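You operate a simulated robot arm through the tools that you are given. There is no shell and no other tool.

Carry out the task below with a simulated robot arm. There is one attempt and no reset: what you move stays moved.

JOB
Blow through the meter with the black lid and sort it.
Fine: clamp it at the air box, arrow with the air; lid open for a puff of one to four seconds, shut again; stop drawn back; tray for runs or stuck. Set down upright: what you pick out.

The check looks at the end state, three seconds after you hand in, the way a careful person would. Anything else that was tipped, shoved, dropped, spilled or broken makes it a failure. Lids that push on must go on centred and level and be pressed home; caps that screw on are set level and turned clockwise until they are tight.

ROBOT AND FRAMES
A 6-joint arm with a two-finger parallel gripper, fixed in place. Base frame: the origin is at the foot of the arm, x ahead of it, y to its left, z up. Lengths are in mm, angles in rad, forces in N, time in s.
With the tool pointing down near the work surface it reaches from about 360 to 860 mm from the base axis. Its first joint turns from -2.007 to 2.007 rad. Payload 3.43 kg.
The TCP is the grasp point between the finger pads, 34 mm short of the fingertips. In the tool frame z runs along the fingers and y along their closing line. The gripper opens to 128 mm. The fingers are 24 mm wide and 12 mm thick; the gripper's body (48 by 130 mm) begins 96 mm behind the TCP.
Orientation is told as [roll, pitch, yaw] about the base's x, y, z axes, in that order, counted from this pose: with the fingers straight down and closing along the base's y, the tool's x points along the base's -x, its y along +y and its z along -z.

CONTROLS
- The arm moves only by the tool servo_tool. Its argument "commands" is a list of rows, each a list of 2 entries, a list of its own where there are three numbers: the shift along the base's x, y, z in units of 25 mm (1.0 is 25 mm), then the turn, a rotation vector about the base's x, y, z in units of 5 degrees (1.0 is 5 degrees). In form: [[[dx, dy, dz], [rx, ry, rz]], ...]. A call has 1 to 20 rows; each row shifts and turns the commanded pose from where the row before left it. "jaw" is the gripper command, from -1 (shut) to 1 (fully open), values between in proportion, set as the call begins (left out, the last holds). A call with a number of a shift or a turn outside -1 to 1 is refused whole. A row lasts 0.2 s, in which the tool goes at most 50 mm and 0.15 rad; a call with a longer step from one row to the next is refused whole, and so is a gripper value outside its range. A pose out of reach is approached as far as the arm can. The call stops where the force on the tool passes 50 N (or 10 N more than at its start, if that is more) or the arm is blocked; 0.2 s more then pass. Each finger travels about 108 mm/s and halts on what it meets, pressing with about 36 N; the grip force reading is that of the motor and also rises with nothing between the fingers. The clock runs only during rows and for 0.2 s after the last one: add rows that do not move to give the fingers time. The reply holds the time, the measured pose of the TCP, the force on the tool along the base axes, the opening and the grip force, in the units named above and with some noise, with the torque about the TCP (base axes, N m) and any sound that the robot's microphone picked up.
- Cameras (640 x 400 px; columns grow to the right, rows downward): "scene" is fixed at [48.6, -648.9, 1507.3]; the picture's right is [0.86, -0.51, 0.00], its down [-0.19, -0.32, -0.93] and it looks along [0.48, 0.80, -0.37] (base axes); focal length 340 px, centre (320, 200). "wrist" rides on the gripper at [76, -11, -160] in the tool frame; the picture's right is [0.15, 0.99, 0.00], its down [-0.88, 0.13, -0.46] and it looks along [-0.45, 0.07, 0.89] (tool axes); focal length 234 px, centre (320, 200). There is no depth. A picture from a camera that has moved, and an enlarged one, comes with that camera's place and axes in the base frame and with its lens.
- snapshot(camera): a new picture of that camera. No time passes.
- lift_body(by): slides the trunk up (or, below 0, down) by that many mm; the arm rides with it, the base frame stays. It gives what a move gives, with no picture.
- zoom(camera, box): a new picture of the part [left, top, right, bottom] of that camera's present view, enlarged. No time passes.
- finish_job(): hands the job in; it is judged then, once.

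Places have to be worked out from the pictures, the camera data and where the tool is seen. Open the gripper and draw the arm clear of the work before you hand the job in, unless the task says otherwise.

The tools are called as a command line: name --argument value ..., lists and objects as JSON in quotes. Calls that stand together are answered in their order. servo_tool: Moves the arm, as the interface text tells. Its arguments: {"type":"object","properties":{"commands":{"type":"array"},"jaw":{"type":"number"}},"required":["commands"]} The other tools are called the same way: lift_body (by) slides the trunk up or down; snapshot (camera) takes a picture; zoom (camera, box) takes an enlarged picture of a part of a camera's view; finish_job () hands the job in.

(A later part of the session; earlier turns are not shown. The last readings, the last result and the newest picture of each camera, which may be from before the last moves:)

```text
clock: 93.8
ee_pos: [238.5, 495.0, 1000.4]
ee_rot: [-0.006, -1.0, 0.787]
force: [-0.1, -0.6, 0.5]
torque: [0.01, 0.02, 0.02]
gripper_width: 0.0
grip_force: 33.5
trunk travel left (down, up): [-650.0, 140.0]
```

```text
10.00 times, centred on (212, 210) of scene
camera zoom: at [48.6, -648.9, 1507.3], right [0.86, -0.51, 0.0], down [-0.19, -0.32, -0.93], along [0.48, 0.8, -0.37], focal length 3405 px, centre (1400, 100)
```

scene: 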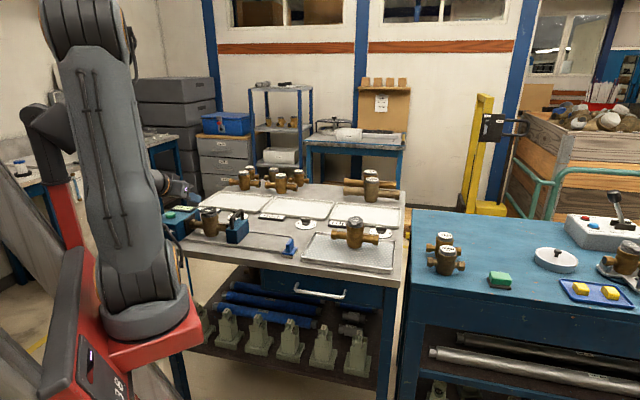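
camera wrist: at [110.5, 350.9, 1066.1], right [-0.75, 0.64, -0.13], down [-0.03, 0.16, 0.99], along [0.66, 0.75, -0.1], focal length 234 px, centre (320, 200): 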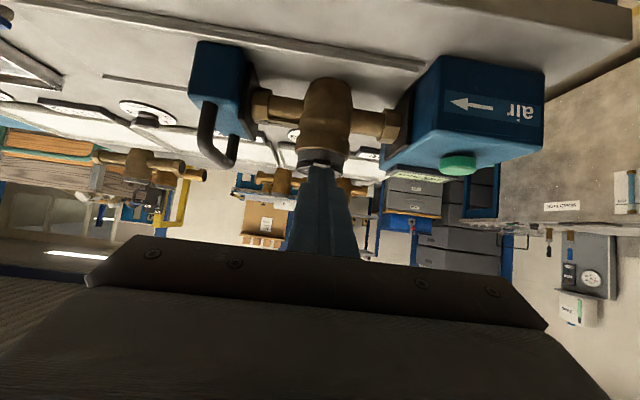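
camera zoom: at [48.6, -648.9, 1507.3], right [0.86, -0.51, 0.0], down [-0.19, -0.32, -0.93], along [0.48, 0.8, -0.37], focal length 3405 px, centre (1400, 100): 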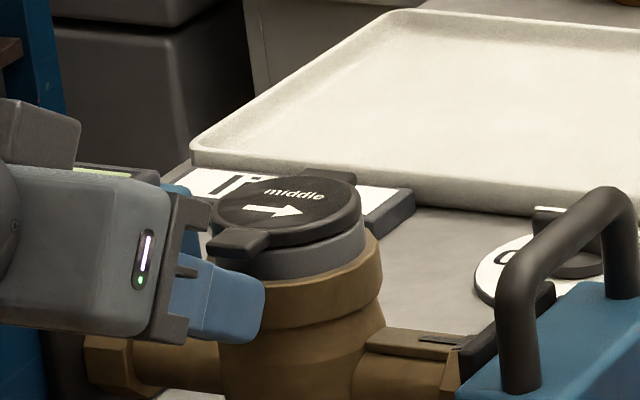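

Close beneath the tab. Raising another 6 mm.

servo_tool --commands '[[[0, 0, 0.08], [0, 0, 0]], [[0, 0, 0.08], [0, 0, 0]], [[0, 0, 0.08], [0, 0, 0]], [[0, 0, 0], [0, 0, 0]]]'

zoom --camera "scene" --box '[180, 190, 244, 230]'

```text
clock: 94.8
ee_pos: [236.8, 494.3, 1005.4]
ee_rot: [-0.008, -0.998, 0.791]
force: [-0.1, 0.1, 0.7]
torque: [0.03, 0.01, 0.01]
gripper_width: 0.0
grip_force: 32.9
trunk travel left (down, up): [-650.0, 140.0]
```

```text
10.00 times, centred on (212, 210) of scene
camera zoom: at [48.6, -648.9, 1507.3], right [0.86, -0.51, 0.0], down [-0.19, -0.32, -0.93], along [0.48, 0.8, -0.37], focal length 3405 px, centre (1400, 100)
```

zoom: 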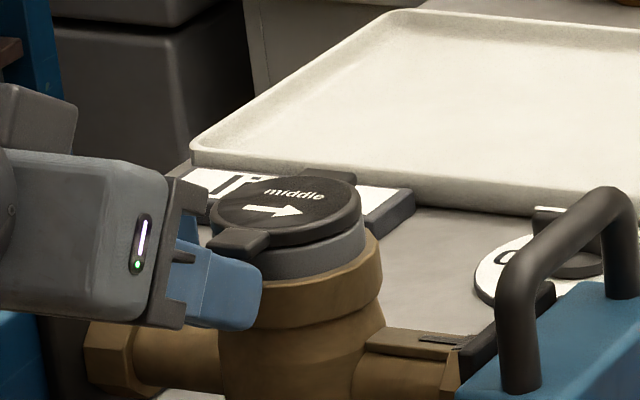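

Still ~4 mm below. Moving 4 mm deeper and raising slowly.

servo_tool --commands '[[[0.11, 0.11, 0], [0, 0, 0]], [[0, 0, 0.08], [0, 0, 0]], [[0, 0, 0.08], [0, 0, 0]], [[0, 0, 0], [0, 0, 0]]]'

zoom --camera "scene" --box '[180, 190, 244, 230]'

```text
clock: 95.8
ee_pos: [241.3, 497.5, 1008.4]
ee_rot: [-0.007, -0.996, 0.792]
force: [-0.8, 0.4, -0.1]
torque: [-0.03, 0.0, 0.01]
gripper_width: 0.0
grip_force: 33.1
trunk travel left (down, up): [-650.0, 140.0]
```

```text
10.00 times, centred on (212, 210) of scene
camera zoom: at [48.6, -648.9, 1507.3], right [0.86, -0.51, 0.0], down [-0.19, -0.32, -0.93], along [0.48, 0.8, -0.37], focal length 3405 px, centre (1400, 100)
```

zoom: 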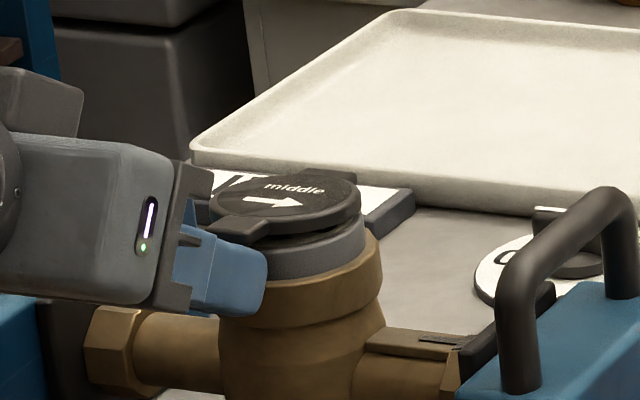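

The lid is lifting with almost no force and the meter stays put. Continuing the opening arc.

servo_tool --commands '[[[0.03, 0.03, 0.25], [0, 0, 0]], [[0.03, 0.03, 0.25], [0, 0, 0]], [[0.03, 0.03, 0.25], [0, 0, 0]], [[0, 0, 0], [0, 0, 0]]]'

zoom --camera "scene" --box '[180, 185, 244, 225]'

```text
clock: 96.8
ee_pos: [241.7, 500.7, 1027.0]
ee_rot: [-0.009, -0.996, 0.789]
force: [0.3, -0.9, -0.5]
torque: [0.0, -0.02, 0.0]
gripper_width: 0.0
grip_force: 33.5
trunk travel left (down, up): [-650.0, 140.0]
```

```text
10.00 times, centred on (212, 205) of scene
camera zoom: at [48.6, -648.9, 1507.3], right [0.86, -0.51, 0.0], down [-0.19, -0.32, -0.93], along [0.48, 0.8, -0.37], focal length 3405 px, centre (1400, 150)
```

zoom: 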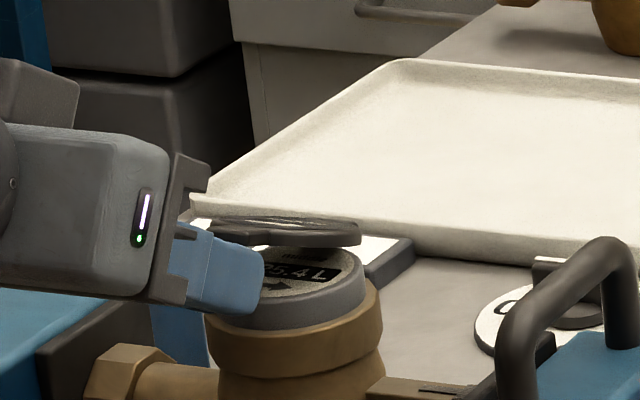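

Lid at ~25° and the register is showing. Keep pushing.

servo_tool --commands '[[[0.106, 0.106, 0.23], [0, 0, 0]], [[0.106, 0.106, 0.23], [0, 0, 0]], [[0.106, 0.106, 0.23], [0, 0, 0]], [[0.106, 0.106, 0.23], [0, 0, 0]], [[0.106, 0.106, 0.12], [0, 0, 0]], [[0.106, 0.106, 0.12], [0, 0, 0]], [[0, 0, 0], [0, 0, 0]]]'

zoom --camera "scene" --box '[180, 180, 244, 220]'

```text
clock: 98.4
ee_pos: [258.8, 515.0, 1056.8]
ee_rot: [-0.008, -0.996, 0.791]
force: [-0.4, -0.1, -0.2]
torque: [0.01, 0.0, -0.01]
gripper_width: 0.1
grip_force: 33.8
trunk travel left (down, up): [-650.0, 140.0]
```

```text
10.00 times, centred on (212, 200) of scene
camera zoom: at [48.6, -648.9, 1507.3], right [0.86, -0.51, 0.0], down [-0.19, -0.32, -0.93], along [0.48, 0.8, -0.37], focal length 3405 px, centre (1400, 200)
```

zoom: 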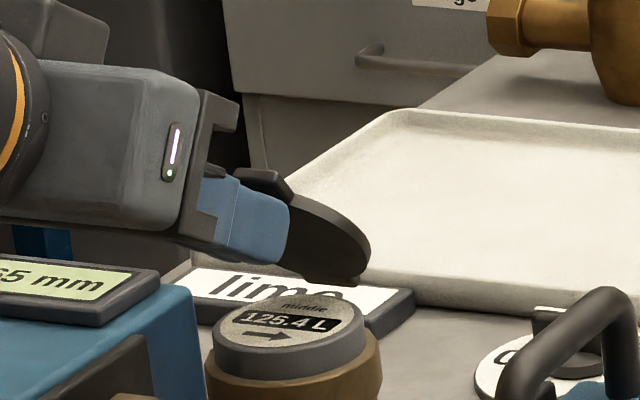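

Lid ~65° open; the register reads 125.4 L. Pushing it past vertical.

servo_tool --commands '[[[0.184, 0.184, 0.06], [0, 0, 0]], [[0.184, 0.184, 0.06], [0, 0, 0]], [[0.184, 0.184, 0.06], [0, 0, 0]], [[0.184, 0.184, 0], [0, 0, 0]], [[0.184, 0.184, 0], [0, 0, 0]], [[0, 0, 0], [0, 0, 0]]]'

zoom --camera "scene" --box '[180, 180, 244, 220]'

```text
clock: 99.8
ee_pos: [283.0, 538.4, 1059.5]
ee_rot: [-0.009, -0.997, 0.793]
force: [-0.2, 0.0, 0.2]
torque: [-0.03, -0.01, 0.02]
gripper_width: 0.0
grip_force: 33.1
trunk travel left (down, up): [-650.0, 140.0]
```

```text
10.00 times, centred on (212, 200) of scene
camera zoom: at [48.6, -648.9, 1507.3], right [0.86, -0.51, 0.0], down [-0.19, -0.32, -0.93], along [0.48, 0.8, -0.37], focal length 3405 px, centre (1400, 200)
```

zoom: 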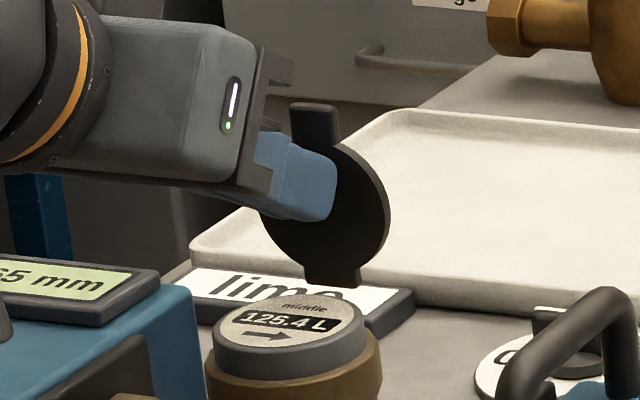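

About vertical. Push ~20 mm further so it rests open.

servo_tool --commands '[[[0.184, 0.184, 0], [0, 0, 0]], [[0.184, 0.184, 0], [0, 0, 0]], [[0.184, 0.184, -0.05], [0, 0, 0]], [[0, 0, 0], [0, 0, 0]]]'

zoom --camera "scene" --box '[180, 180, 244, 220]'

```text
clock: 100.8
ee_pos: [296.2, 551.3, 1059.4]
ee_rot: [-0.008, -0.998, 0.791]
force: [0.1, -0.1, 0.6]
torque: [0.0, 0.03, 0.0]
gripper_width: 0.1
grip_force: 33.5
trunk travel left (down, up): [-650.0, 140.0]
```

```text
10.00 times, centred on (212, 200) of scene
camera zoom: at [48.6, -648.9, 1507.3], right [0.86, -0.51, 0.0], down [-0.19, -0.32, -0.93], along [0.48, 0.8, -0.37], focal length 3405 px, centre (1400, 200)
```

zoom: 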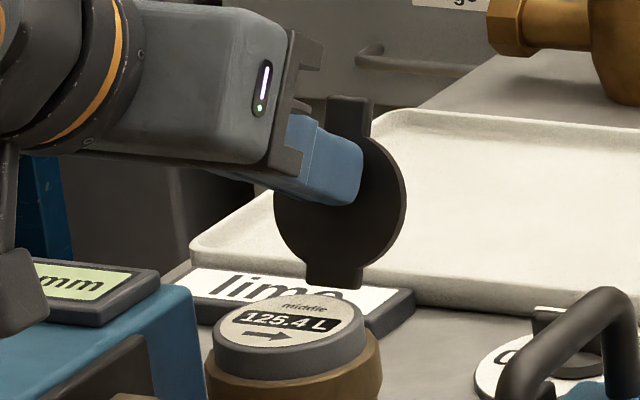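

Lid is beyond vertical. Retreat and see whether it stays open.

servo_tool --commands '[[[-0.4, -0.4, 0.1], [0, 0, 0]], [[-0.5, -0.5, 0.3], [0, 0, 0]], [[-0.5, -0.5, 0.6], [0, 0, 0]], [[-0.4, -0.4, 0.6], [0, 0, 0]], [[0, 0, 0], [0, 0, 0]]]'

zoom --camera "scene" --box '[160, 180, 256, 240]'

```text
clock: 102.0
ee_pos: [250.6, 507.7, 1101.5]
ee_rot: [-0.009, -0.995, 0.792]
force: [0.3, 0.1, 0.0]
torque: [0.01, -0.01, 0.02]
gripper_width: 0.2
grip_force: 33.7
trunk travel left (down, up): [-650.0, 140.0]
```

```text
6.67 times, centred on (208, 210) of scene
camera zoom: at [48.6, -648.9, 1507.3], right [0.86, -0.51, 0.0], down [-0.19, -0.32, -0.93], along [0.48, 0.8, -0.37], focal length 2270 px, centre (1067, 133)
```

zoom: 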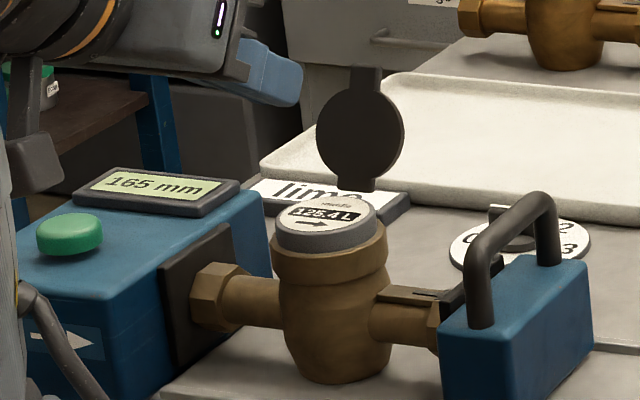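

The lid stays open, 165 mm clamped, register 125.4 L. Untilting and moving above the green button at about (163,616).

servo_tool --commands '[[[0, 0, 0.3], [-0.9, 0.9, 0]], [[0, 0, 0], [-0.9, 0.9, 0]], [[0, 0, 0], [-0.9, 0.9, 0]], [[0, 0, 0], [-0.9, 0.9, 0]], [[0, 0, 0], [-0.9, 0.9, 0]], [[0, 0, 0], [-0.9, 0.9, 0]], [[0, 0, 0], [-0.9, 0.9, 0]], [[0, 0, 0], [-0.9, 0.9, 0]], [[0, 0, 0], [-0.9, 0.9, 0]], [[-0.7, 0.86, 0], [0, 0, 0]], [[-0.7, 0.86, 0], [0, 0, 0]], [[-0.7, 0.86, 0], [0, 0, 0]], [[-0.7, 0.86, 0], [0, 0, 0]], [[-0.7, 0.86, 0], [0, 0, 0]], [[0, 0, 0], [0, 0, 0]]]'

snapshot --camera "wrist"

zoom --camera "wrist" --box '[240, 60, 400, 220]'

zoom --camera "scene" --box '[140, 170, 236, 230]'

```text
clock: 105.4
ee_pos: [213.5, 603.6, 1107.3]
ee_rot: [-0.002, 0.001, 0.707]
force: [0.3, 1.0, -0.4]
torque: [-0.05, 0.0, 0.02]
gripper_width: 0.1
grip_force: 33.0
trunk travel left (down, up): [-650.0, 140.0]
stopped in row 15: the arm was blocked; the commanded pose is now the measured one
```

```text
taken
camera wrist: at [164.5, 546.5, 1267.9], right [-0.75, 0.66, 0.0], down [0.58, 0.67, 0.45], along [0.3, 0.34, -0.89], focal length 234 px, centre (320, 200)
```

wrist: 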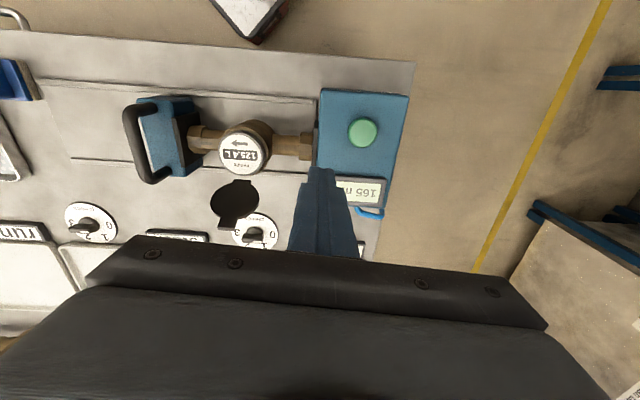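

```text
2.50 times, centred on (320, 140) of wrist
camera zoom: at [164.5, 546.5, 1267.9], right [-0.75, 0.66, 0.0], down [0.58, 0.67, 0.45], along [0.3, 0.34, -0.89], focal length 585 px, centre (320, 350)
```

zoom: 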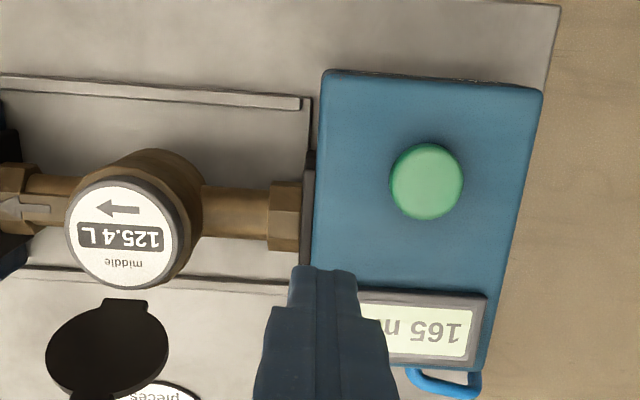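

```text
6.67 times, centred on (188, 200) of scene
camera zoom: at [48.6, -648.9, 1507.3], right [0.86, -0.51, 0.0], down [-0.19, -0.32, -0.93], along [0.48, 0.8, -0.37], focal length 2270 px, centre (1200, 200)
```

zoom: 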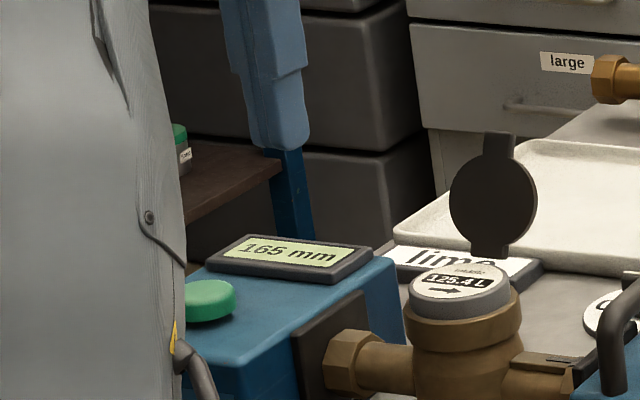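

The arm reported blocked (probably a joint limit) short of the button; nothing was touched. Trying a small move with a yaw change to see what is free.

servo_tool --commands '[[[-0.2, 0.05, 0], [0, 0, 0]], [[-0.2, 0.05, 0], [0, 0, 0]], [[0, 0, 0], [0, 0, 0]]]'

```text
clock: 106.2
ee_pos: [210.5, 604.5, 1106.0]
ee_rot: [-0.005, 0.002, 0.696]
force: [0.0, 0.1, -0.7]
torque: [0.01, 0.03, 0.01]
gripper_width: 0.0
grip_force: 32.9
trunk travel left (down, up): [-650.0, 140.0]
```

Let me look at the whole arm.

snapshot --camera "scene"

servo_tool --commands '[[[0, 0, 0], [0, 0, -1]], [[0, 0, 0], [0, 0, -1]], [[0, 0, 0], [0, 0, -1]], [[0, 0, 0], [0, 0, 0]]]'

```text
taken
```

scene: 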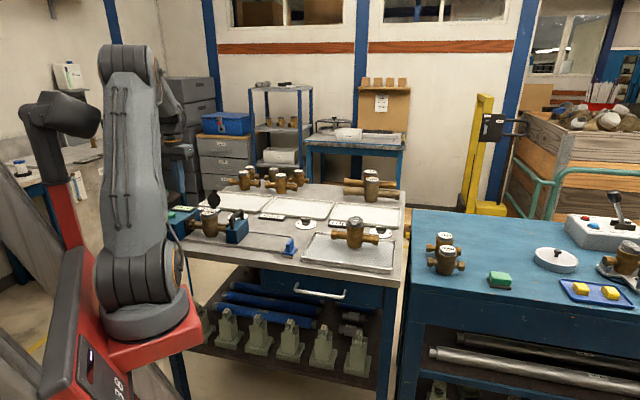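

```text
clock: 107.2
ee_pos: [208.8, 604.3, 1104.6]
ee_rot: [-0.004, 0.003, 0.434]
force: [0.5, 0.9, -0.1]
torque: [-0.02, -0.02, 0.05]
gripper_width: 0.0
grip_force: 33.3
trunk travel left (down, up): [-650.0, 140.0]
```

Yaw change worked. Retrying the shift toward the button with the smaller yaw.

servo_tool --commands '[[[-0.4, 0.1, 0], [0, 0, 0]], [[-0.4, 0.1, 0], [0, 0, 0]], [[-0.4, 0.1, 0], [0, 0, 0]], [[-0.4, 0.1, 0], [0, 0, 0]], [[0, 0, 0], [0, 0, 0]]]'

snapshot --camera "wrist"

```text
clock: 108.6
ee_pos: [211.7, 604.8, 1105.5]
ee_rot: [-0.002, 0.002, 0.366]
force: [0.2, -0.4, 0.1]
torque: [-0.02, -0.02, 0.03]
gripper_width: 0.1
grip_force: 32.9
trunk travel left (down, up): [-650.0, 140.0]
stopped in row 5: the arm was blocked; the commanded pose is now the measured one
```

```text
taken
camera wrist: at [145.2, 567.8, 1267.7], right [-0.49, 0.87, 0.0], down [0.78, 0.44, 0.45], along [0.4, 0.22, -0.89], focal length 234 px, centre (320, 200)
```

wrist: 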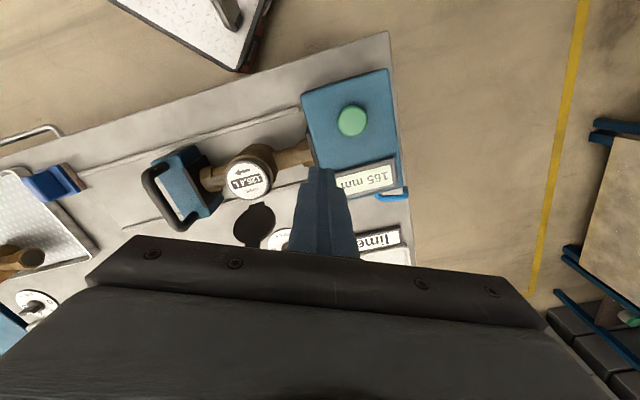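

Blocked again at x≈211 at this radius. I'll try drawing inward first, then rotating around and extending outward at the button's bearing.

servo_tool --commands '[[[0, -0.9, 0.2], [0, 0, 0]], [[-0.4, -0.9, 0.2], [0, 0, 0]], [[-0.8, -0.9, 0], [0, 0, 0]], [[-0.8, -0.9, 0], [0, 0, 0]], [[-0.8, 0, 0], [0, 0, 0]], [[-0.6, 0, 0], [0, 0, 0]], [[0, 0, 0], [0, 0, 0]]]'

servo_tool --commands '[[[0, 0, 0], [0, 0, 0]], [[0, 0, 0], [0, 0, 0]]]'

```text
clock: 110.2
ee_pos: [122.5, 517.1, 1116.9]
ee_rot: [0.002, 0.0, 0.372]
force: [0.3, 0.2, 0.7]
torque: [0.0, -0.02, 0.01]
gripper_width: 0.0
grip_force: 33.1
trunk travel left (down, up): [-650.0, 140.0]
```

```text
clock: 110.8
ee_pos: [121.6, 516.2, 1117.3]
ee_rot: [0.001, -0.001, 0.369]
force: [0.1, 0.2, 0.0]
torque: [0.0, 0.0, 0.02]
gripper_width: 0.0
grip_force: 32.7
trunk travel left (down, up): [-650.0, 140.0]
```

Reached (122,516). Now extending outward to the button.

servo_tool --commands '[[[0.3, 0.8, 0], [0, 0, 0]], [[0.3, 0.8, 0], [0, 0, 0]], [[0.35, 0.8, 0], [0, 0, 0]], [[0.35, 0.8, 0], [0, 0, 0]], [[0.35, 0.8, 0], [0, 0, 0]], [[0, 0, 0], [0, 0, 0]]]'

snapshot --camera "scene"

```text
clock: 112.4
ee_pos: [196.4, 608.4, 1114.0]
ee_rot: [-0.005, 0.004, 0.322]
force: [-0.3, 0.5, 0.1]
torque: [-0.02, -0.05, 0.02]
gripper_width: 0.1
grip_force: 33.0
trunk travel left (down, up): [-650.0, 140.0]
stopped in row 6: the arm was blocked; the commanded pose is now the measured one
```

```text
taken
```

scene: 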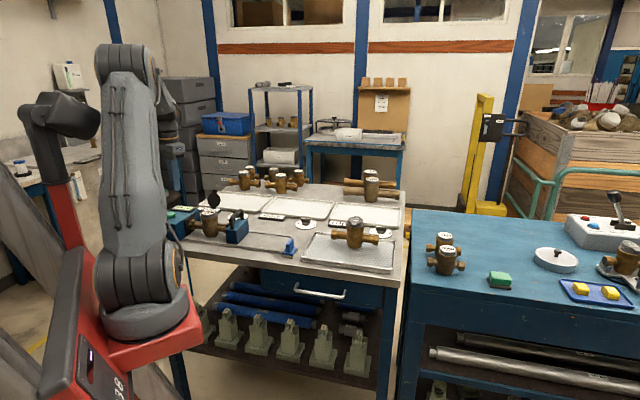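

The arm's elbow side seems to be limited there (probably the mast). Tilting the tool ~30° so that the wrist stays back while the tip points toward the box should free it.

servo_tool --commands '[[[0, 0, 0], [0.85, 0.85, 0]], [[0, 0, 0], [0.85, 0.85, 0]], [[0, 0, 0], [0.85, 0.85, 0]], [[0, 0, 0], [0.85, 0.85, 0]], [[0, 0, 0], [0.85, 0.85, 0]], [[0, 0, 0], [0, 0, 0]]]'

servo_tool --commands '[[[-0.35, 0, 0], [0, 0, 0]], [[-0.35, 0, 0], [0, 0, 0]], [[-0.35, 0, 0], [0, 0, 0]], [[0, 0, 0], [0, 0, 0]]]'

snapshot --camera "wrist"

zoom --camera "scene" --box '[140, 170, 236, 230]'

```text
clock: 113.8
ee_pos: [191.4, 609.3, 1112.0]
ee_rot: [0.473, 0.228, 0.386]
force: [0.7, 0.7, -0.2]
torque: [-0.01, 0.01, -0.01]
gripper_width: 0.0
grip_force: 32.9
trunk travel left (down, up): [-650.0, 140.0]
```

```text
clock: 114.8
ee_pos: [164.5, 608.6, 1112.4]
ee_rot: [0.473, 0.229, 0.385]
force: [-0.5, 1.0, -0.5]
torque: [-0.02, -0.01, -0.02]
gripper_width: 0.0
grip_force: 33.4
trunk travel left (down, up): [-650.0, 140.0]
```

```text
taken
camera wrist: at [157.6, 517.1, 1263.7], right [-0.37, 0.8, 0.47], down [0.93, 0.28, 0.25], along [0.07, 0.53, -0.84], focal length 234 px, centre (320, 200)
```

wrist: 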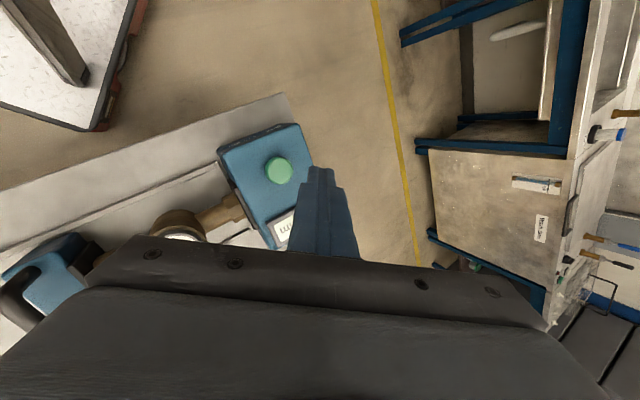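

```text
6.67 times, centred on (188, 200) of scene
camera zoom: at [48.6, -648.9, 1507.3], right [0.86, -0.51, 0.0], down [-0.19, -0.32, -0.93], along [0.48, 0.8, -0.37], focal length 2270 px, centre (1200, 200)
```

zoom: 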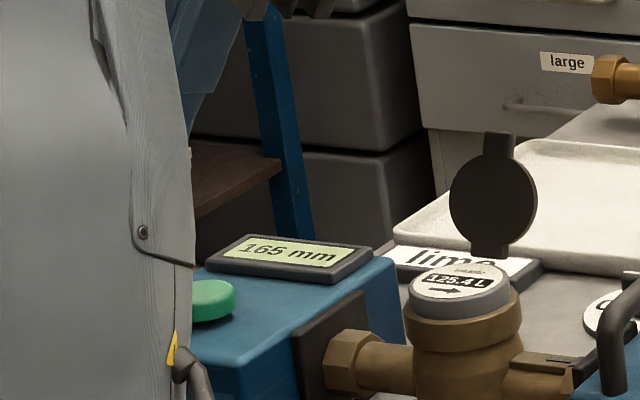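

Free now. From this view the button top is at (163,618). Aligning the tip over it and lowering close.

servo_tool --commands '[[[0.08, 0.04, -0.9], [0, 0, 0]], [[0.08, 0.04, -0.9], [0, 0, 0]], [[0.08, 0.04, -0.9], [0, 0, 0]], [[0, 0, 0], [0, 0, 0]]]'

snapshot --camera "wrist"

zoom --camera "wrist" --box '[220, 100, 380, 240]'

zoom --camera "scene" --box '[140, 180, 236, 240]'

```text
clock: 115.8
ee_pos: [173.0, 611.0, 1043.0]
ee_rot: [0.474, 0.226, 0.382]
force: [0.8, -0.8, -0.3]
torque: [-0.01, 0.04, -0.01]
gripper_width: 0.0
grip_force: 33.3
trunk travel left (down, up): [-650.0, 140.0]
```

```text
taken
camera wrist: at [165.5, 520.0, 1195.2], right [-0.37, 0.8, 0.47], down [0.93, 0.28, 0.25], along [0.07, 0.53, -0.84], focal length 234 px, centre (320, 200)
```

wrist: 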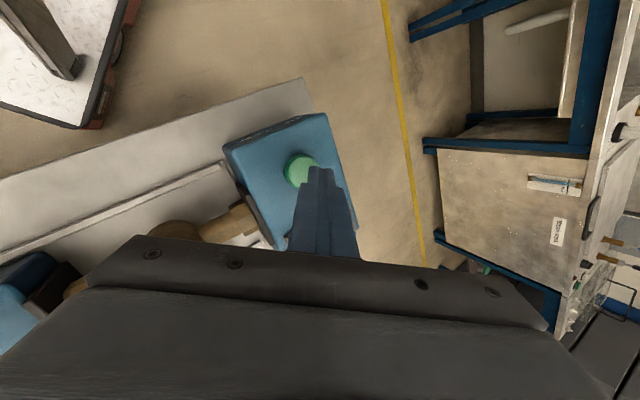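

```text
2.86 times, centred on (300, 170) of wrist
camera zoom: at [165.5, 520.0, 1195.2], right [-0.37, 0.8, 0.47], down [0.93, 0.28, 0.25], along [0.07, 0.53, -0.84], focal length 669 px, centre (377, 286)
```

zoom: 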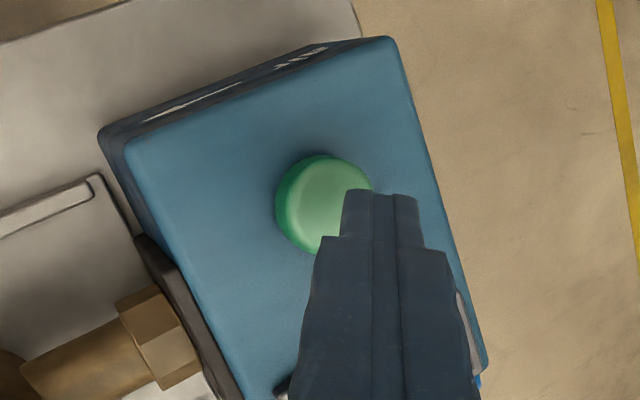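

```text
6.67 times, centred on (188, 210) of scene
camera zoom: at [48.6, -648.9, 1507.3], right [0.86, -0.51, 0.0], down [-0.19, -0.32, -0.93], along [0.48, 0.8, -0.37], focal length 2270 px, centre (1200, 133)
```

zoom: 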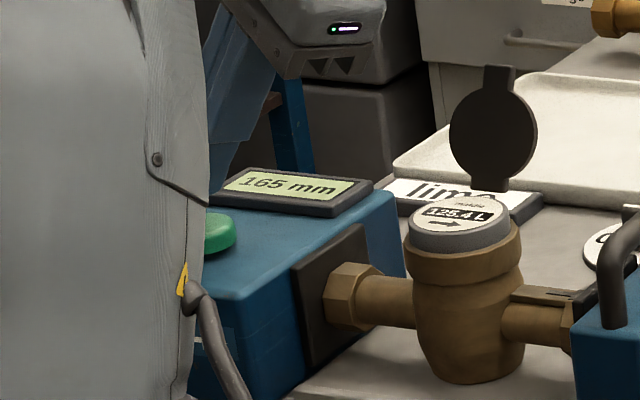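

Tip is ~16 mm above the button, well aligned. One call: press, hold about 2 s, release, and lift.

servo_tool --commands '[[[-0.1, 0.04, -0.5], [0, 0, 0]], [[0, 0, -0.2], [0, 0, 0]], [[0, 0, -0.14], [0, 0, 0]], [[0, 0, 0], [0, 0, 0]], [[0, 0, 0], [0, 0, 0]], [[0, 0, 0], [0, 0, 0]], [[0, 0, 0], [0, 0, 0]], [[0, 0, 0], [0, 0, 0]], [[0, 0, 0], [0, 0, 0]], [[0, 0, 0], [0, 0, 0]], [[0, 0, 0], [0, 0, 0]], [[0, 0, 0.5], [0, 0, 0]], [[0, 0, 0.8], [0, 0, 0]], [[0, 0, 0], [0, 0, 0]]]'

zoom --camera "scene" --box '[140, 180, 236, 240]'

```text
clock: 118.8
ee_pos: [170.6, 613.5, 1056.1]
ee_rot: [0.473, 0.228, 0.384]
force: [0.5, 0.3, -0.3]
torque: [0.0, 0.0, 0.0]
gripper_width: 0.0
grip_force: 33.5
trunk travel left (down, up): [-650.0, 140.0]
heard: click
```

```text
6.67 times, centred on (188, 210) of scene
camera zoom: at [48.6, -648.9, 1507.3], right [0.86, -0.51, 0.0], down [-0.19, -0.32, -0.93], along [0.48, 0.8, -0.37], focal length 2270 px, centre (1200, 133)
```

zoom: 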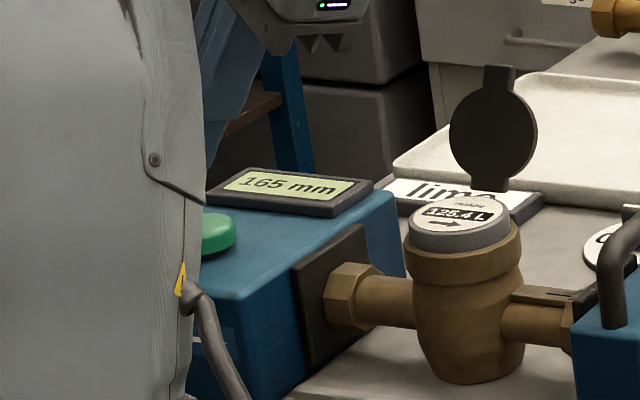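

A click was heard; the register still reads 125.4 L. A brief idle row to listen for air still running.

servo_tool --commands '[[[0, 0, 0], [0, 0, 0]]]'

zoom --camera "scene" --box '[196, 200, 220, 220]'

zoom --camera "wrist" --box '[220, 80, 380, 220]'

```text
clock: 119.2
ee_pos: [169.4, 614.7, 1056.5]
ee_rot: [0.472, 0.229, 0.386]
force: [-0.9, -0.5, -0.1]
torque: [0.01, 0.03, 0.0]
gripper_width: 0.1
grip_force: 33.3
trunk travel left (down, up): [-650.0, 140.0]
```

```text
16.00 times, centred on (208, 210) of scene
camera zoom: at [48.6, -648.9, 1507.3], right [0.86, -0.51, 0.0], down [-0.19, -0.32, -0.93], along [0.48, 0.8, -0.37], focal length 5448 px, centre (2112, 40)
```

zoom: 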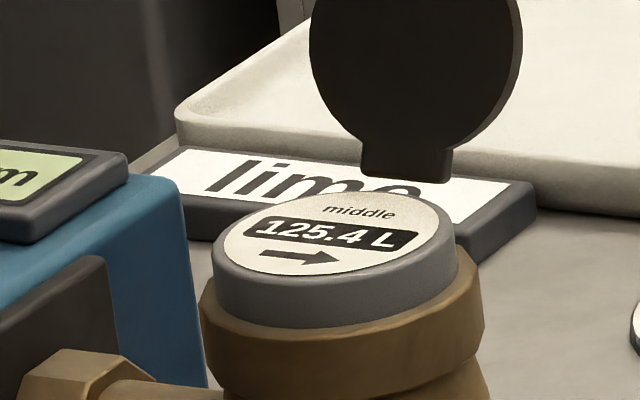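

```text
2.86 times, centred on (300, 150) of wrist
camera zoom: at [162.2, 521.5, 1208.2], right [-0.37, 0.8, 0.47], down [0.93, 0.28, 0.25], along [0.07, 0.53, -0.84], focal length 669 px, centre (377, 343)
```

zoom: 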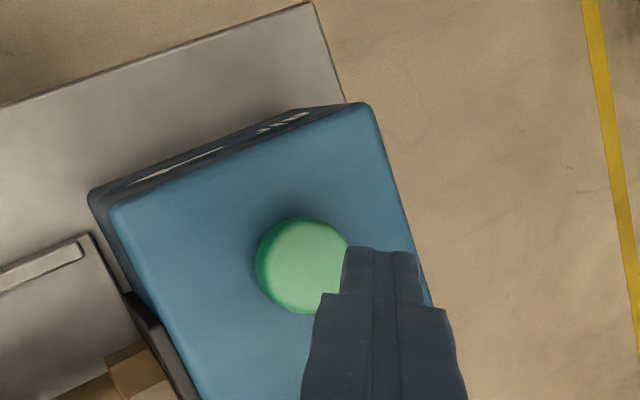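

Only a click and no change in reading. To be sure the puff really acted, I'll press once more briefly and take pictures while it's held down (no time passes for pictures).

servo_tool --commands '[[[0, 0, -0.46], [0, 0, 0]], [[0, 0, -0.5], [0, 0, 0]], [[0, 0, -0.2], [0, 0, 0]], [[0, 0, -0.14], [0, 0, 0]], [[0, 0, 0], [0, 0, 0]], [[0, 0, 0], [0, 0, 0]]]'

zoom --camera "scene" --box '[160, 190, 230, 234]'

zoom --camera "scene" --box '[196, 200, 220, 220]'

zoom --camera "wrist" --box '[220, 100, 380, 240]'

```text
clock: 120.6
ee_pos: [169.4, 612.5, 1023.9]
ee_rot: [0.473, 0.226, 0.383]
force: [-1.1, 0.7, 2.1]
torque: [0.0, 0.0, -0.01]
gripper_width: 0.2
grip_force: 33.4
trunk travel left (down, up): [-650.0, 140.0]
heard: click
```

```text
9.09 times, centred on (195, 212) of scene
camera zoom: at [48.6, -648.9, 1507.3], right [0.86, -0.51, 0.0], down [-0.19, -0.32, -0.93], along [0.48, 0.8, -0.37], focal length 3095 px, centre (1456, 91)
```

zoom: 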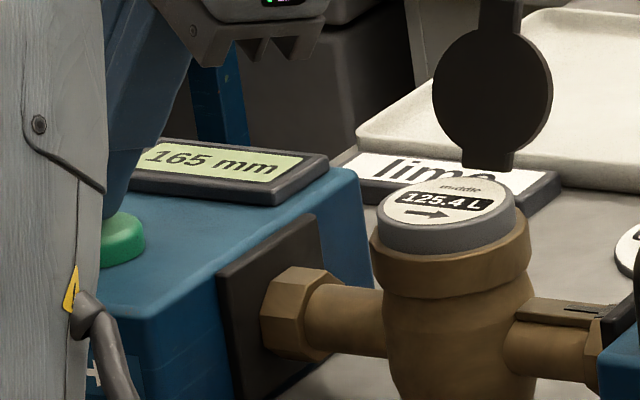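

```text
16.00 times, centred on (208, 210) of scene
camera zoom: at [48.6, -648.9, 1507.3], right [0.86, -0.51, 0.0], down [-0.19, -0.32, -0.93], along [0.48, 0.8, -0.37], focal length 5448 px, centre (2112, 40)
```

zoom: 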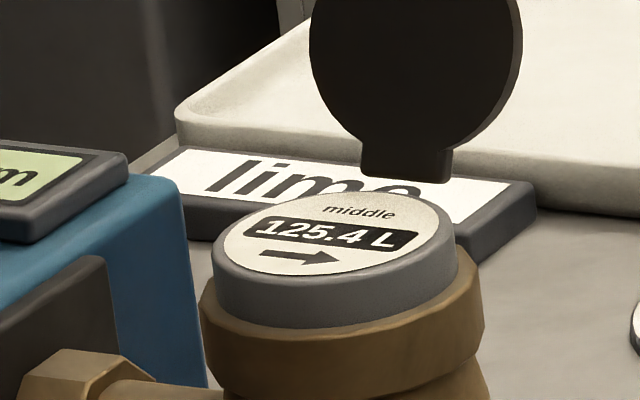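

```text
2.86 times, centred on (300, 170) of wrist
camera zoom: at [161.5, 521.2, 1175.7], right [-0.37, 0.8, 0.47], down [0.93, 0.28, 0.25], along [0.07, 0.53, -0.84], focal length 669 px, centre (377, 286)
```

zoom: 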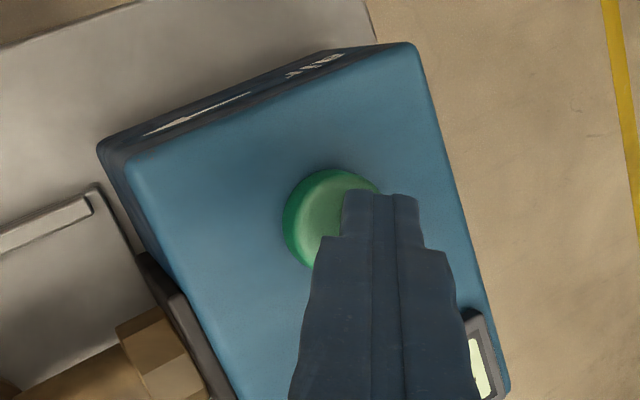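

Click again with only ~2 N; reading unchanged while held. Pressing slightly deeper for the rest of this short puff, then releasing.

servo_tool --commands '[[[0, 0, -0.08], [0, 0, 0]], [[0, 0, -0.04], [0, 0, 0]], [[0, 0, 0], [0, 0, 0]]]'

zoom --camera "scene" --box '[160, 190, 230, 234]'

servo_tool --commands '[[[0, 0, 0.5], [0, 0, 0]], [[0, 0, 0.9], [0, 0, 0]], [[0, 0, 0], [0, 0, 0]]]'

zoom --camera "scene" --box '[160, 190, 230, 234]'

```text
clock: 121.4
ee_pos: [169.1, 614.9, 1021.6]
ee_rot: [0.474, 0.227, 0.384]
force: [1.4, 0.1, 15.2]
torque: [0.13, -0.07, -0.02]
gripper_width: 0.0
grip_force: 33.0
trunk travel left (down, up): [-650.0, 140.0]
```

```text
9.09 times, centred on (195, 212) of scene
camera zoom: at [48.6, -648.9, 1507.3], right [0.86, -0.51, 0.0], down [-0.19, -0.32, -0.93], along [0.48, 0.8, -0.37], focal length 3095 px, centre (1456, 91)
```

zoom: 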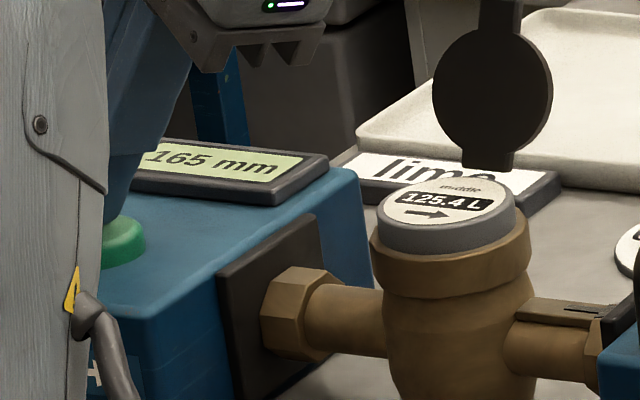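

```text
clock: 122.2
ee_pos: [168.8, 614.1, 1053.5]
ee_rot: [0.474, 0.228, 0.385]
force: [-0.7, 0.8, -1.0]
torque: [0.01, -0.02, -0.01]
gripper_width: 0.0
grip_force: 32.8
trunk travel left (down, up): [-650.0, 140.0]
```

```text
9.09 times, centred on (195, 212) of scene
camera zoom: at [48.6, -648.9, 1507.3], right [0.86, -0.51, 0.0], down [-0.19, -0.32, -0.93], along [0.48, 0.8, -0.37], focal length 3095 px, centre (1456, 91)
```

zoom: 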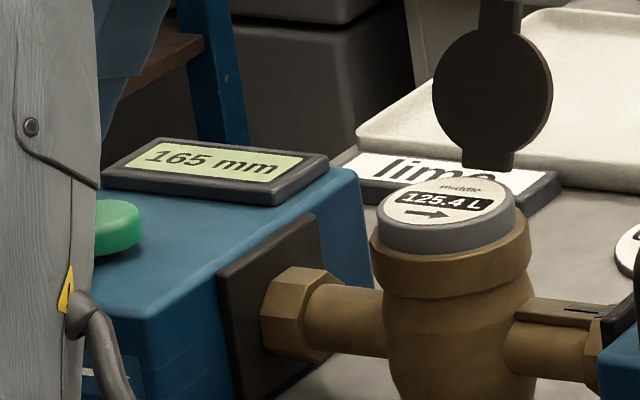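

The button bottomed fully (click, 15 N) and the register did not move from 125.4 L, so the meter is stuck. Now to shut the lid: rise, untilt and go around to behind the open lid (+v side).

servo_tool --commands '[[[0, 0, 0.9], [0, 0, 0]], [[0, 0, 0.9], [0, 0, 0]], [[0.3, 0, 0.9], [0, 0, 0]], [[0.6, 0.1, 0.8], [-0.85, -0.85, 0]], [[0.8, 0.1, 0], [-0.85, -0.85, 0]], [[0.8, 0.1, 0], [-0.85, -0.85, 0]], [[0.8, 0.1, 0], [-0.85, -0.85, 0]], [[0.8, 0, 0], [-0.85, -0.85, 0]], [[0.5, -0.2, 0], [0, 0, 0.9]], [[0.5, -0.2, 0], [0, 0, 0.9]], [[0.5, -0.2, 0], [0, 0, 0.9]], [[0.5, -0.2, 0], [0, 0, 0.9]], [[0, 0, 0], [0, 0, 0.9]], [[0, 0, 0], [0, 0, 0.8]], [[0, 0, 0], [0, 0, 0]]]'

snapshot --camera "wrist"

zoom --camera "scene" --box '[160, 160, 272, 230]'

```text
clock: 125.4
ee_pos: [321.7, 603.0, 1141.9]
ee_rot: [-0.006, 0.005, 0.791]
force: [0.7, -0.2, 0.6]
torque: [-0.02, -0.02, 0.03]
gripper_width: 0.2
grip_force: 32.5
trunk travel left (down, up): [-650.0, 140.0]
```

```text
taken
camera wrist: at [277.2, 543.6, 1304.1], right [-0.81, 0.59, -0.01], down [0.53, 0.72, 0.45], along [0.27, 0.36, -0.89], focal length 234 px, centre (320, 200)
```

wrist: 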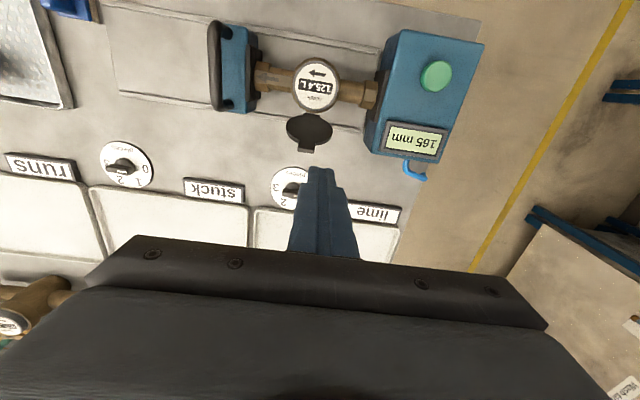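

```text
5.71 times, centred on (216, 195) of scene
camera zoom: at [48.6, -648.9, 1507.3], right [0.86, -0.51, 0.0], down [-0.19, -0.32, -0.93], along [0.48, 0.8, -0.37], focal length 1946 px, centre (914, 229)
```

zoom: 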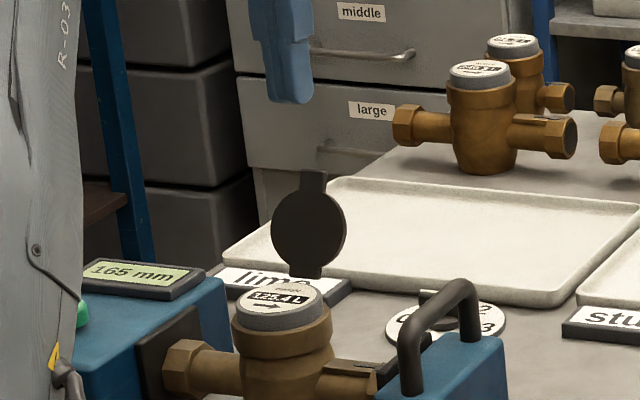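

The lid leans ~27° past vertical with its tab at v≈645. Positioning the closed fingers behind it (v≈668) and descending.

servo_tool --commands '[[[0.3, 0.1, 0], [0, 0, 0]], [[0.5, 0.05, 0], [0, 0, 0]], [[0.05, -0.1, -0.9], [0, 0, 0]], [[0, 0, -0.9], [0, 0, 0]], [[0, 0, -0.9], [0, 0, 0]], [[0, 0, -0.2], [0, 0, 0]], [[0, 0, 0], [0, 0, 0]]]'

zoom --camera "scene" --box '[160, 170, 272, 240]'

snapshot --camera "wrist"

```text
clock: 127.0
ee_pos: [344.0, 605.5, 1068.6]
ee_rot: [-0.008, 0.006, 0.791]
force: [-0.1, -0.3, -0.3]
torque: [-0.03, -0.02, -0.02]
gripper_width: 0.0
grip_force: 32.9
trunk travel left (down, up): [-650.0, 140.0]
```

```text
5.71 times, centred on (216, 205) of scene
camera zoom: at [48.6, -648.9, 1507.3], right [0.86, -0.51, 0.0], down [-0.19, -0.32, -0.93], along [0.48, 0.8, -0.37], focal length 1946 px, centre (914, 171)
```

zoom: 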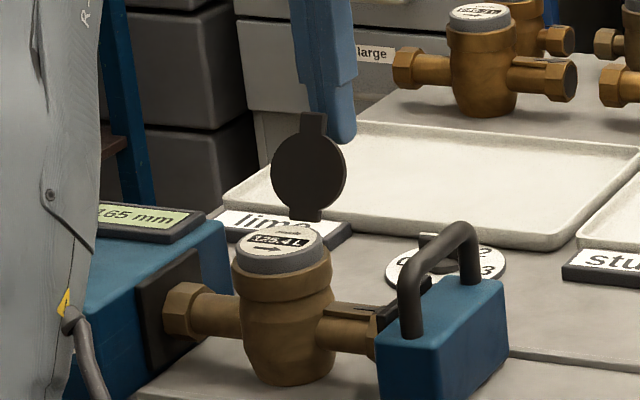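

```text
taken
camera wrist: at [298.7, 545.9, 1231.3], right [-0.81, 0.59, -0.01], down [0.53, 0.72, 0.45], along [0.27, 0.36, -0.89], focal length 234 px, centre (320, 200)
```

wrist: 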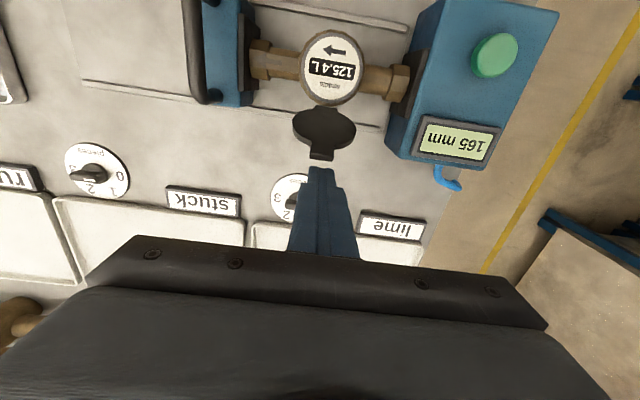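

Finger is directly behind the lid. Pushing it over toward -v.

servo_tool --commands '[[[-0.22, -0.22, 0], [0, 0, 0]], [[-0.22, -0.22, 0], [0, 0, 0]], [[-0.22, -0.22, 0], [0, 0, 0]], [[-0.22, -0.22, 0.05], [0, 0, 0]], [[-0.22, -0.22, 0.05], [0, 0, 0]], [[-0.22, -0.22, 0], [0, 0, 0]], [[0, 0, 0], [0, 0, 0]]]'

zoom --camera "scene" --box '[160, 170, 272, 240]'

```text
clock: 128.6
ee_pos: [309.1, 572.7, 1073.1]
ee_rot: [-0.006, 0.004, 0.792]
force: [0.3, -1.2, 0.2]
torque: [-0.01, 0.0, 0.02]
gripper_width: 0.0
grip_force: 33.0
trunk travel left (down, up): [-650.0, 140.0]
```

```text
5.71 times, centred on (216, 205) of scene
camera zoom: at [48.6, -648.9, 1507.3], right [0.86, -0.51, 0.0], down [-0.19, -0.32, -0.93], along [0.48, 0.8, -0.37], focal length 1946 px, centre (914, 171)
```

zoom: 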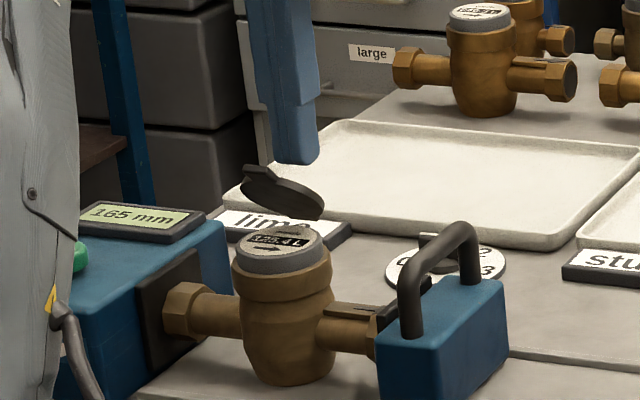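

Lid is coming over (~50°). Following it down onto the register.

servo_tool --commands '[[[-0.3, -0.3, 0], [0, 0, 0]], [[-0.34, -0.34, -0.1], [0, 0, 0]], [[-0.26, -0.26, -0.4], [0, 0, 0]], [[-0.13, -0.13, -0.4], [0, 0, 0]], [[-0.03, -0.03, -0.2], [0, 0, 0]], [[0, 0, 0], [0, 0, 0]]]'

zoom --camera "scene" --box '[160, 170, 272, 240]'

snapshot --camera "wrist"

```text
clock: 130.0
ee_pos: [282.6, 548.1, 1045.6]
ee_rot: [-0.006, 0.006, 0.79]
force: [-0.2, -0.9, -0.6]
torque: [-0.01, -0.02, 0.01]
gripper_width: 0.1
grip_force: 33.0
trunk travel left (down, up): [-650.0, 140.0]
```

```text
5.71 times, centred on (216, 205) of scene
camera zoom: at [48.6, -648.9, 1507.3], right [0.86, -0.51, 0.0], down [-0.19, -0.32, -0.93], along [0.48, 0.8, -0.37], focal length 1946 px, centre (914, 171)
```

zoom: 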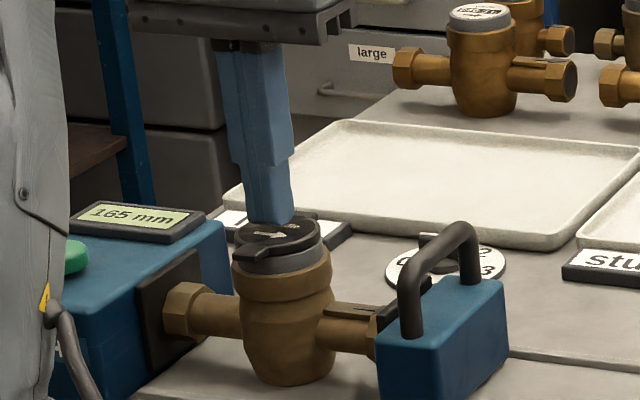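

```text
taken
camera wrist: at [238.6, 486.0, 1207.1], right [-0.81, 0.59, -0.01], down [0.53, 0.72, 0.45], along [0.27, 0.36, -0.89], focal length 234 px, centre (320, 200)
```

wrist: 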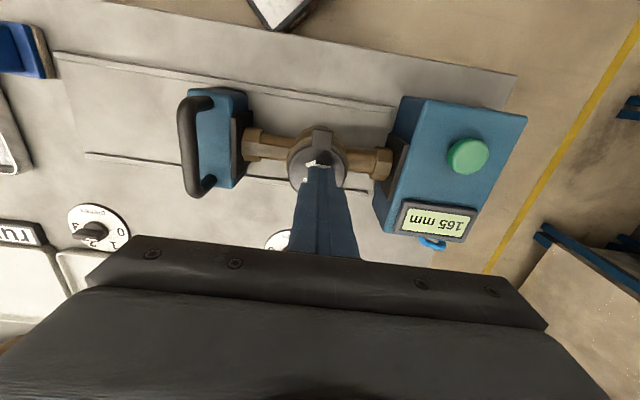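

Lid is down. A gentle press on top to make sure it is fully shut.

servo_tool --commands '[[[-0.12, -0.28, 0], [0, 0, 0]], [[0, 0, -0.1], [0, 0, 0]], [[0, 0, -0.06], [0, 0, 0]], [[0, 0, -0.04], [0, 0, 0]], [[0, 0, 0], [0, 0, 0]]]'

zoom --camera "scene" --box '[180, 190, 244, 230]'

```text
clock: 131.2
ee_pos: [280.4, 538.4, 1040.6]
ee_rot: [-0.006, 0.002, 0.792]
force: [-2.9, -0.4, 12.7]
torque: [0.06, -0.02, 0.02]
gripper_width: 0.1
grip_force: 33.2
trunk travel left (down, up): [-650.0, 140.0]
```

```text
10.00 times, centred on (212, 210) of scene
camera zoom: at [48.6, -648.9, 1507.3], right [0.86, -0.51, 0.0], down [-0.19, -0.32, -0.93], along [0.48, 0.8, -0.37], focal length 3405 px, centre (1400, 100)
```

zoom: 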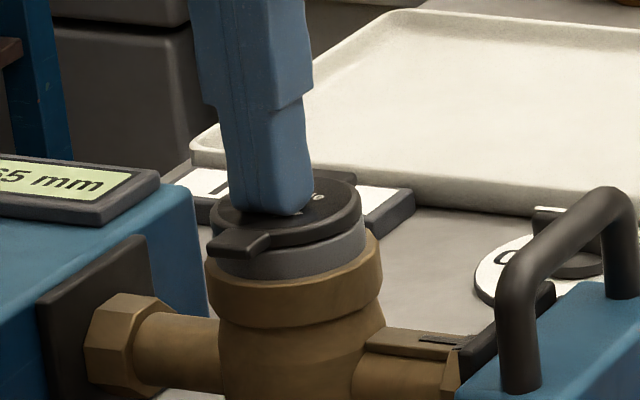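

Lid shut. Rising and going to the stop handle.

servo_tool --commands '[[[0, 0, 0.6], [0, 0, 0]], [[0, 0, 0.9], [0, 0, 0]], [[0, 0, 0.9], [0, 0, 0]], [[0.83, -0.77, 0], [0, 0, -0.08]], [[0.83, -0.77, 0], [0, 0, 0]], [[0.83, -0.77, 0], [0, 0, 0]], [[0.83, -0.77, 0], [0, 0, 0]], [[0, 0, 0], [0, 0, 0]]]' --jaw -0.2

snapshot --camera "wrist"

zoom --camera "wrist" --box '[360, 100, 600, 250]'

```text
clock: 133.0
ee_pos: [363.0, 461.4, 1099.9]
ee_rot: [-0.009, 0.006, 0.783]
force: [1.0, -0.3, 0.5]
torque: [-0.02, 0.0, -0.02]
gripper_width: 51.4
grip_force: 0.1
trunk travel left (down, up): [-650.0, 140.0]
```

```text
taken
camera wrist: at [317.7, 401.8, 1261.6], right [-0.8, 0.6, -0.01], down [0.53, 0.72, 0.45], along [0.27, 0.36, -0.89], focal length 234 px, centre (320, 200)
```

wrist: 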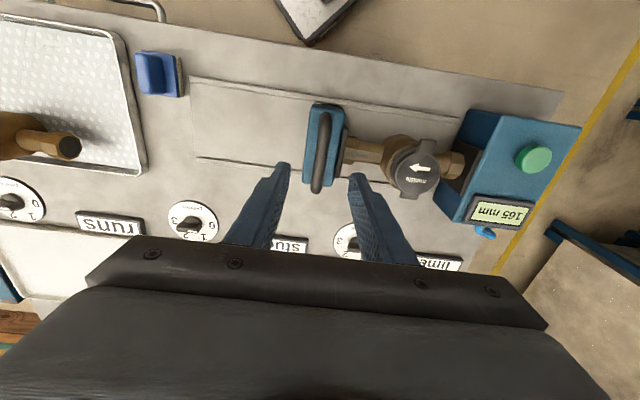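

```text
2.67 times, centred on (480, 175) of wrist
camera zoom: at [317.7, 401.8, 1261.6], right [-0.8, 0.6, -0.01], down [0.53, 0.72, 0.45], along [0.27, 0.36, -0.89], focal length 624 px, centre (-107, 267)
```

zoom: 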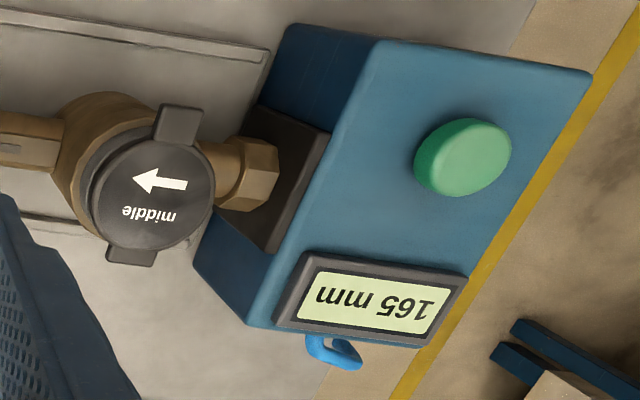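

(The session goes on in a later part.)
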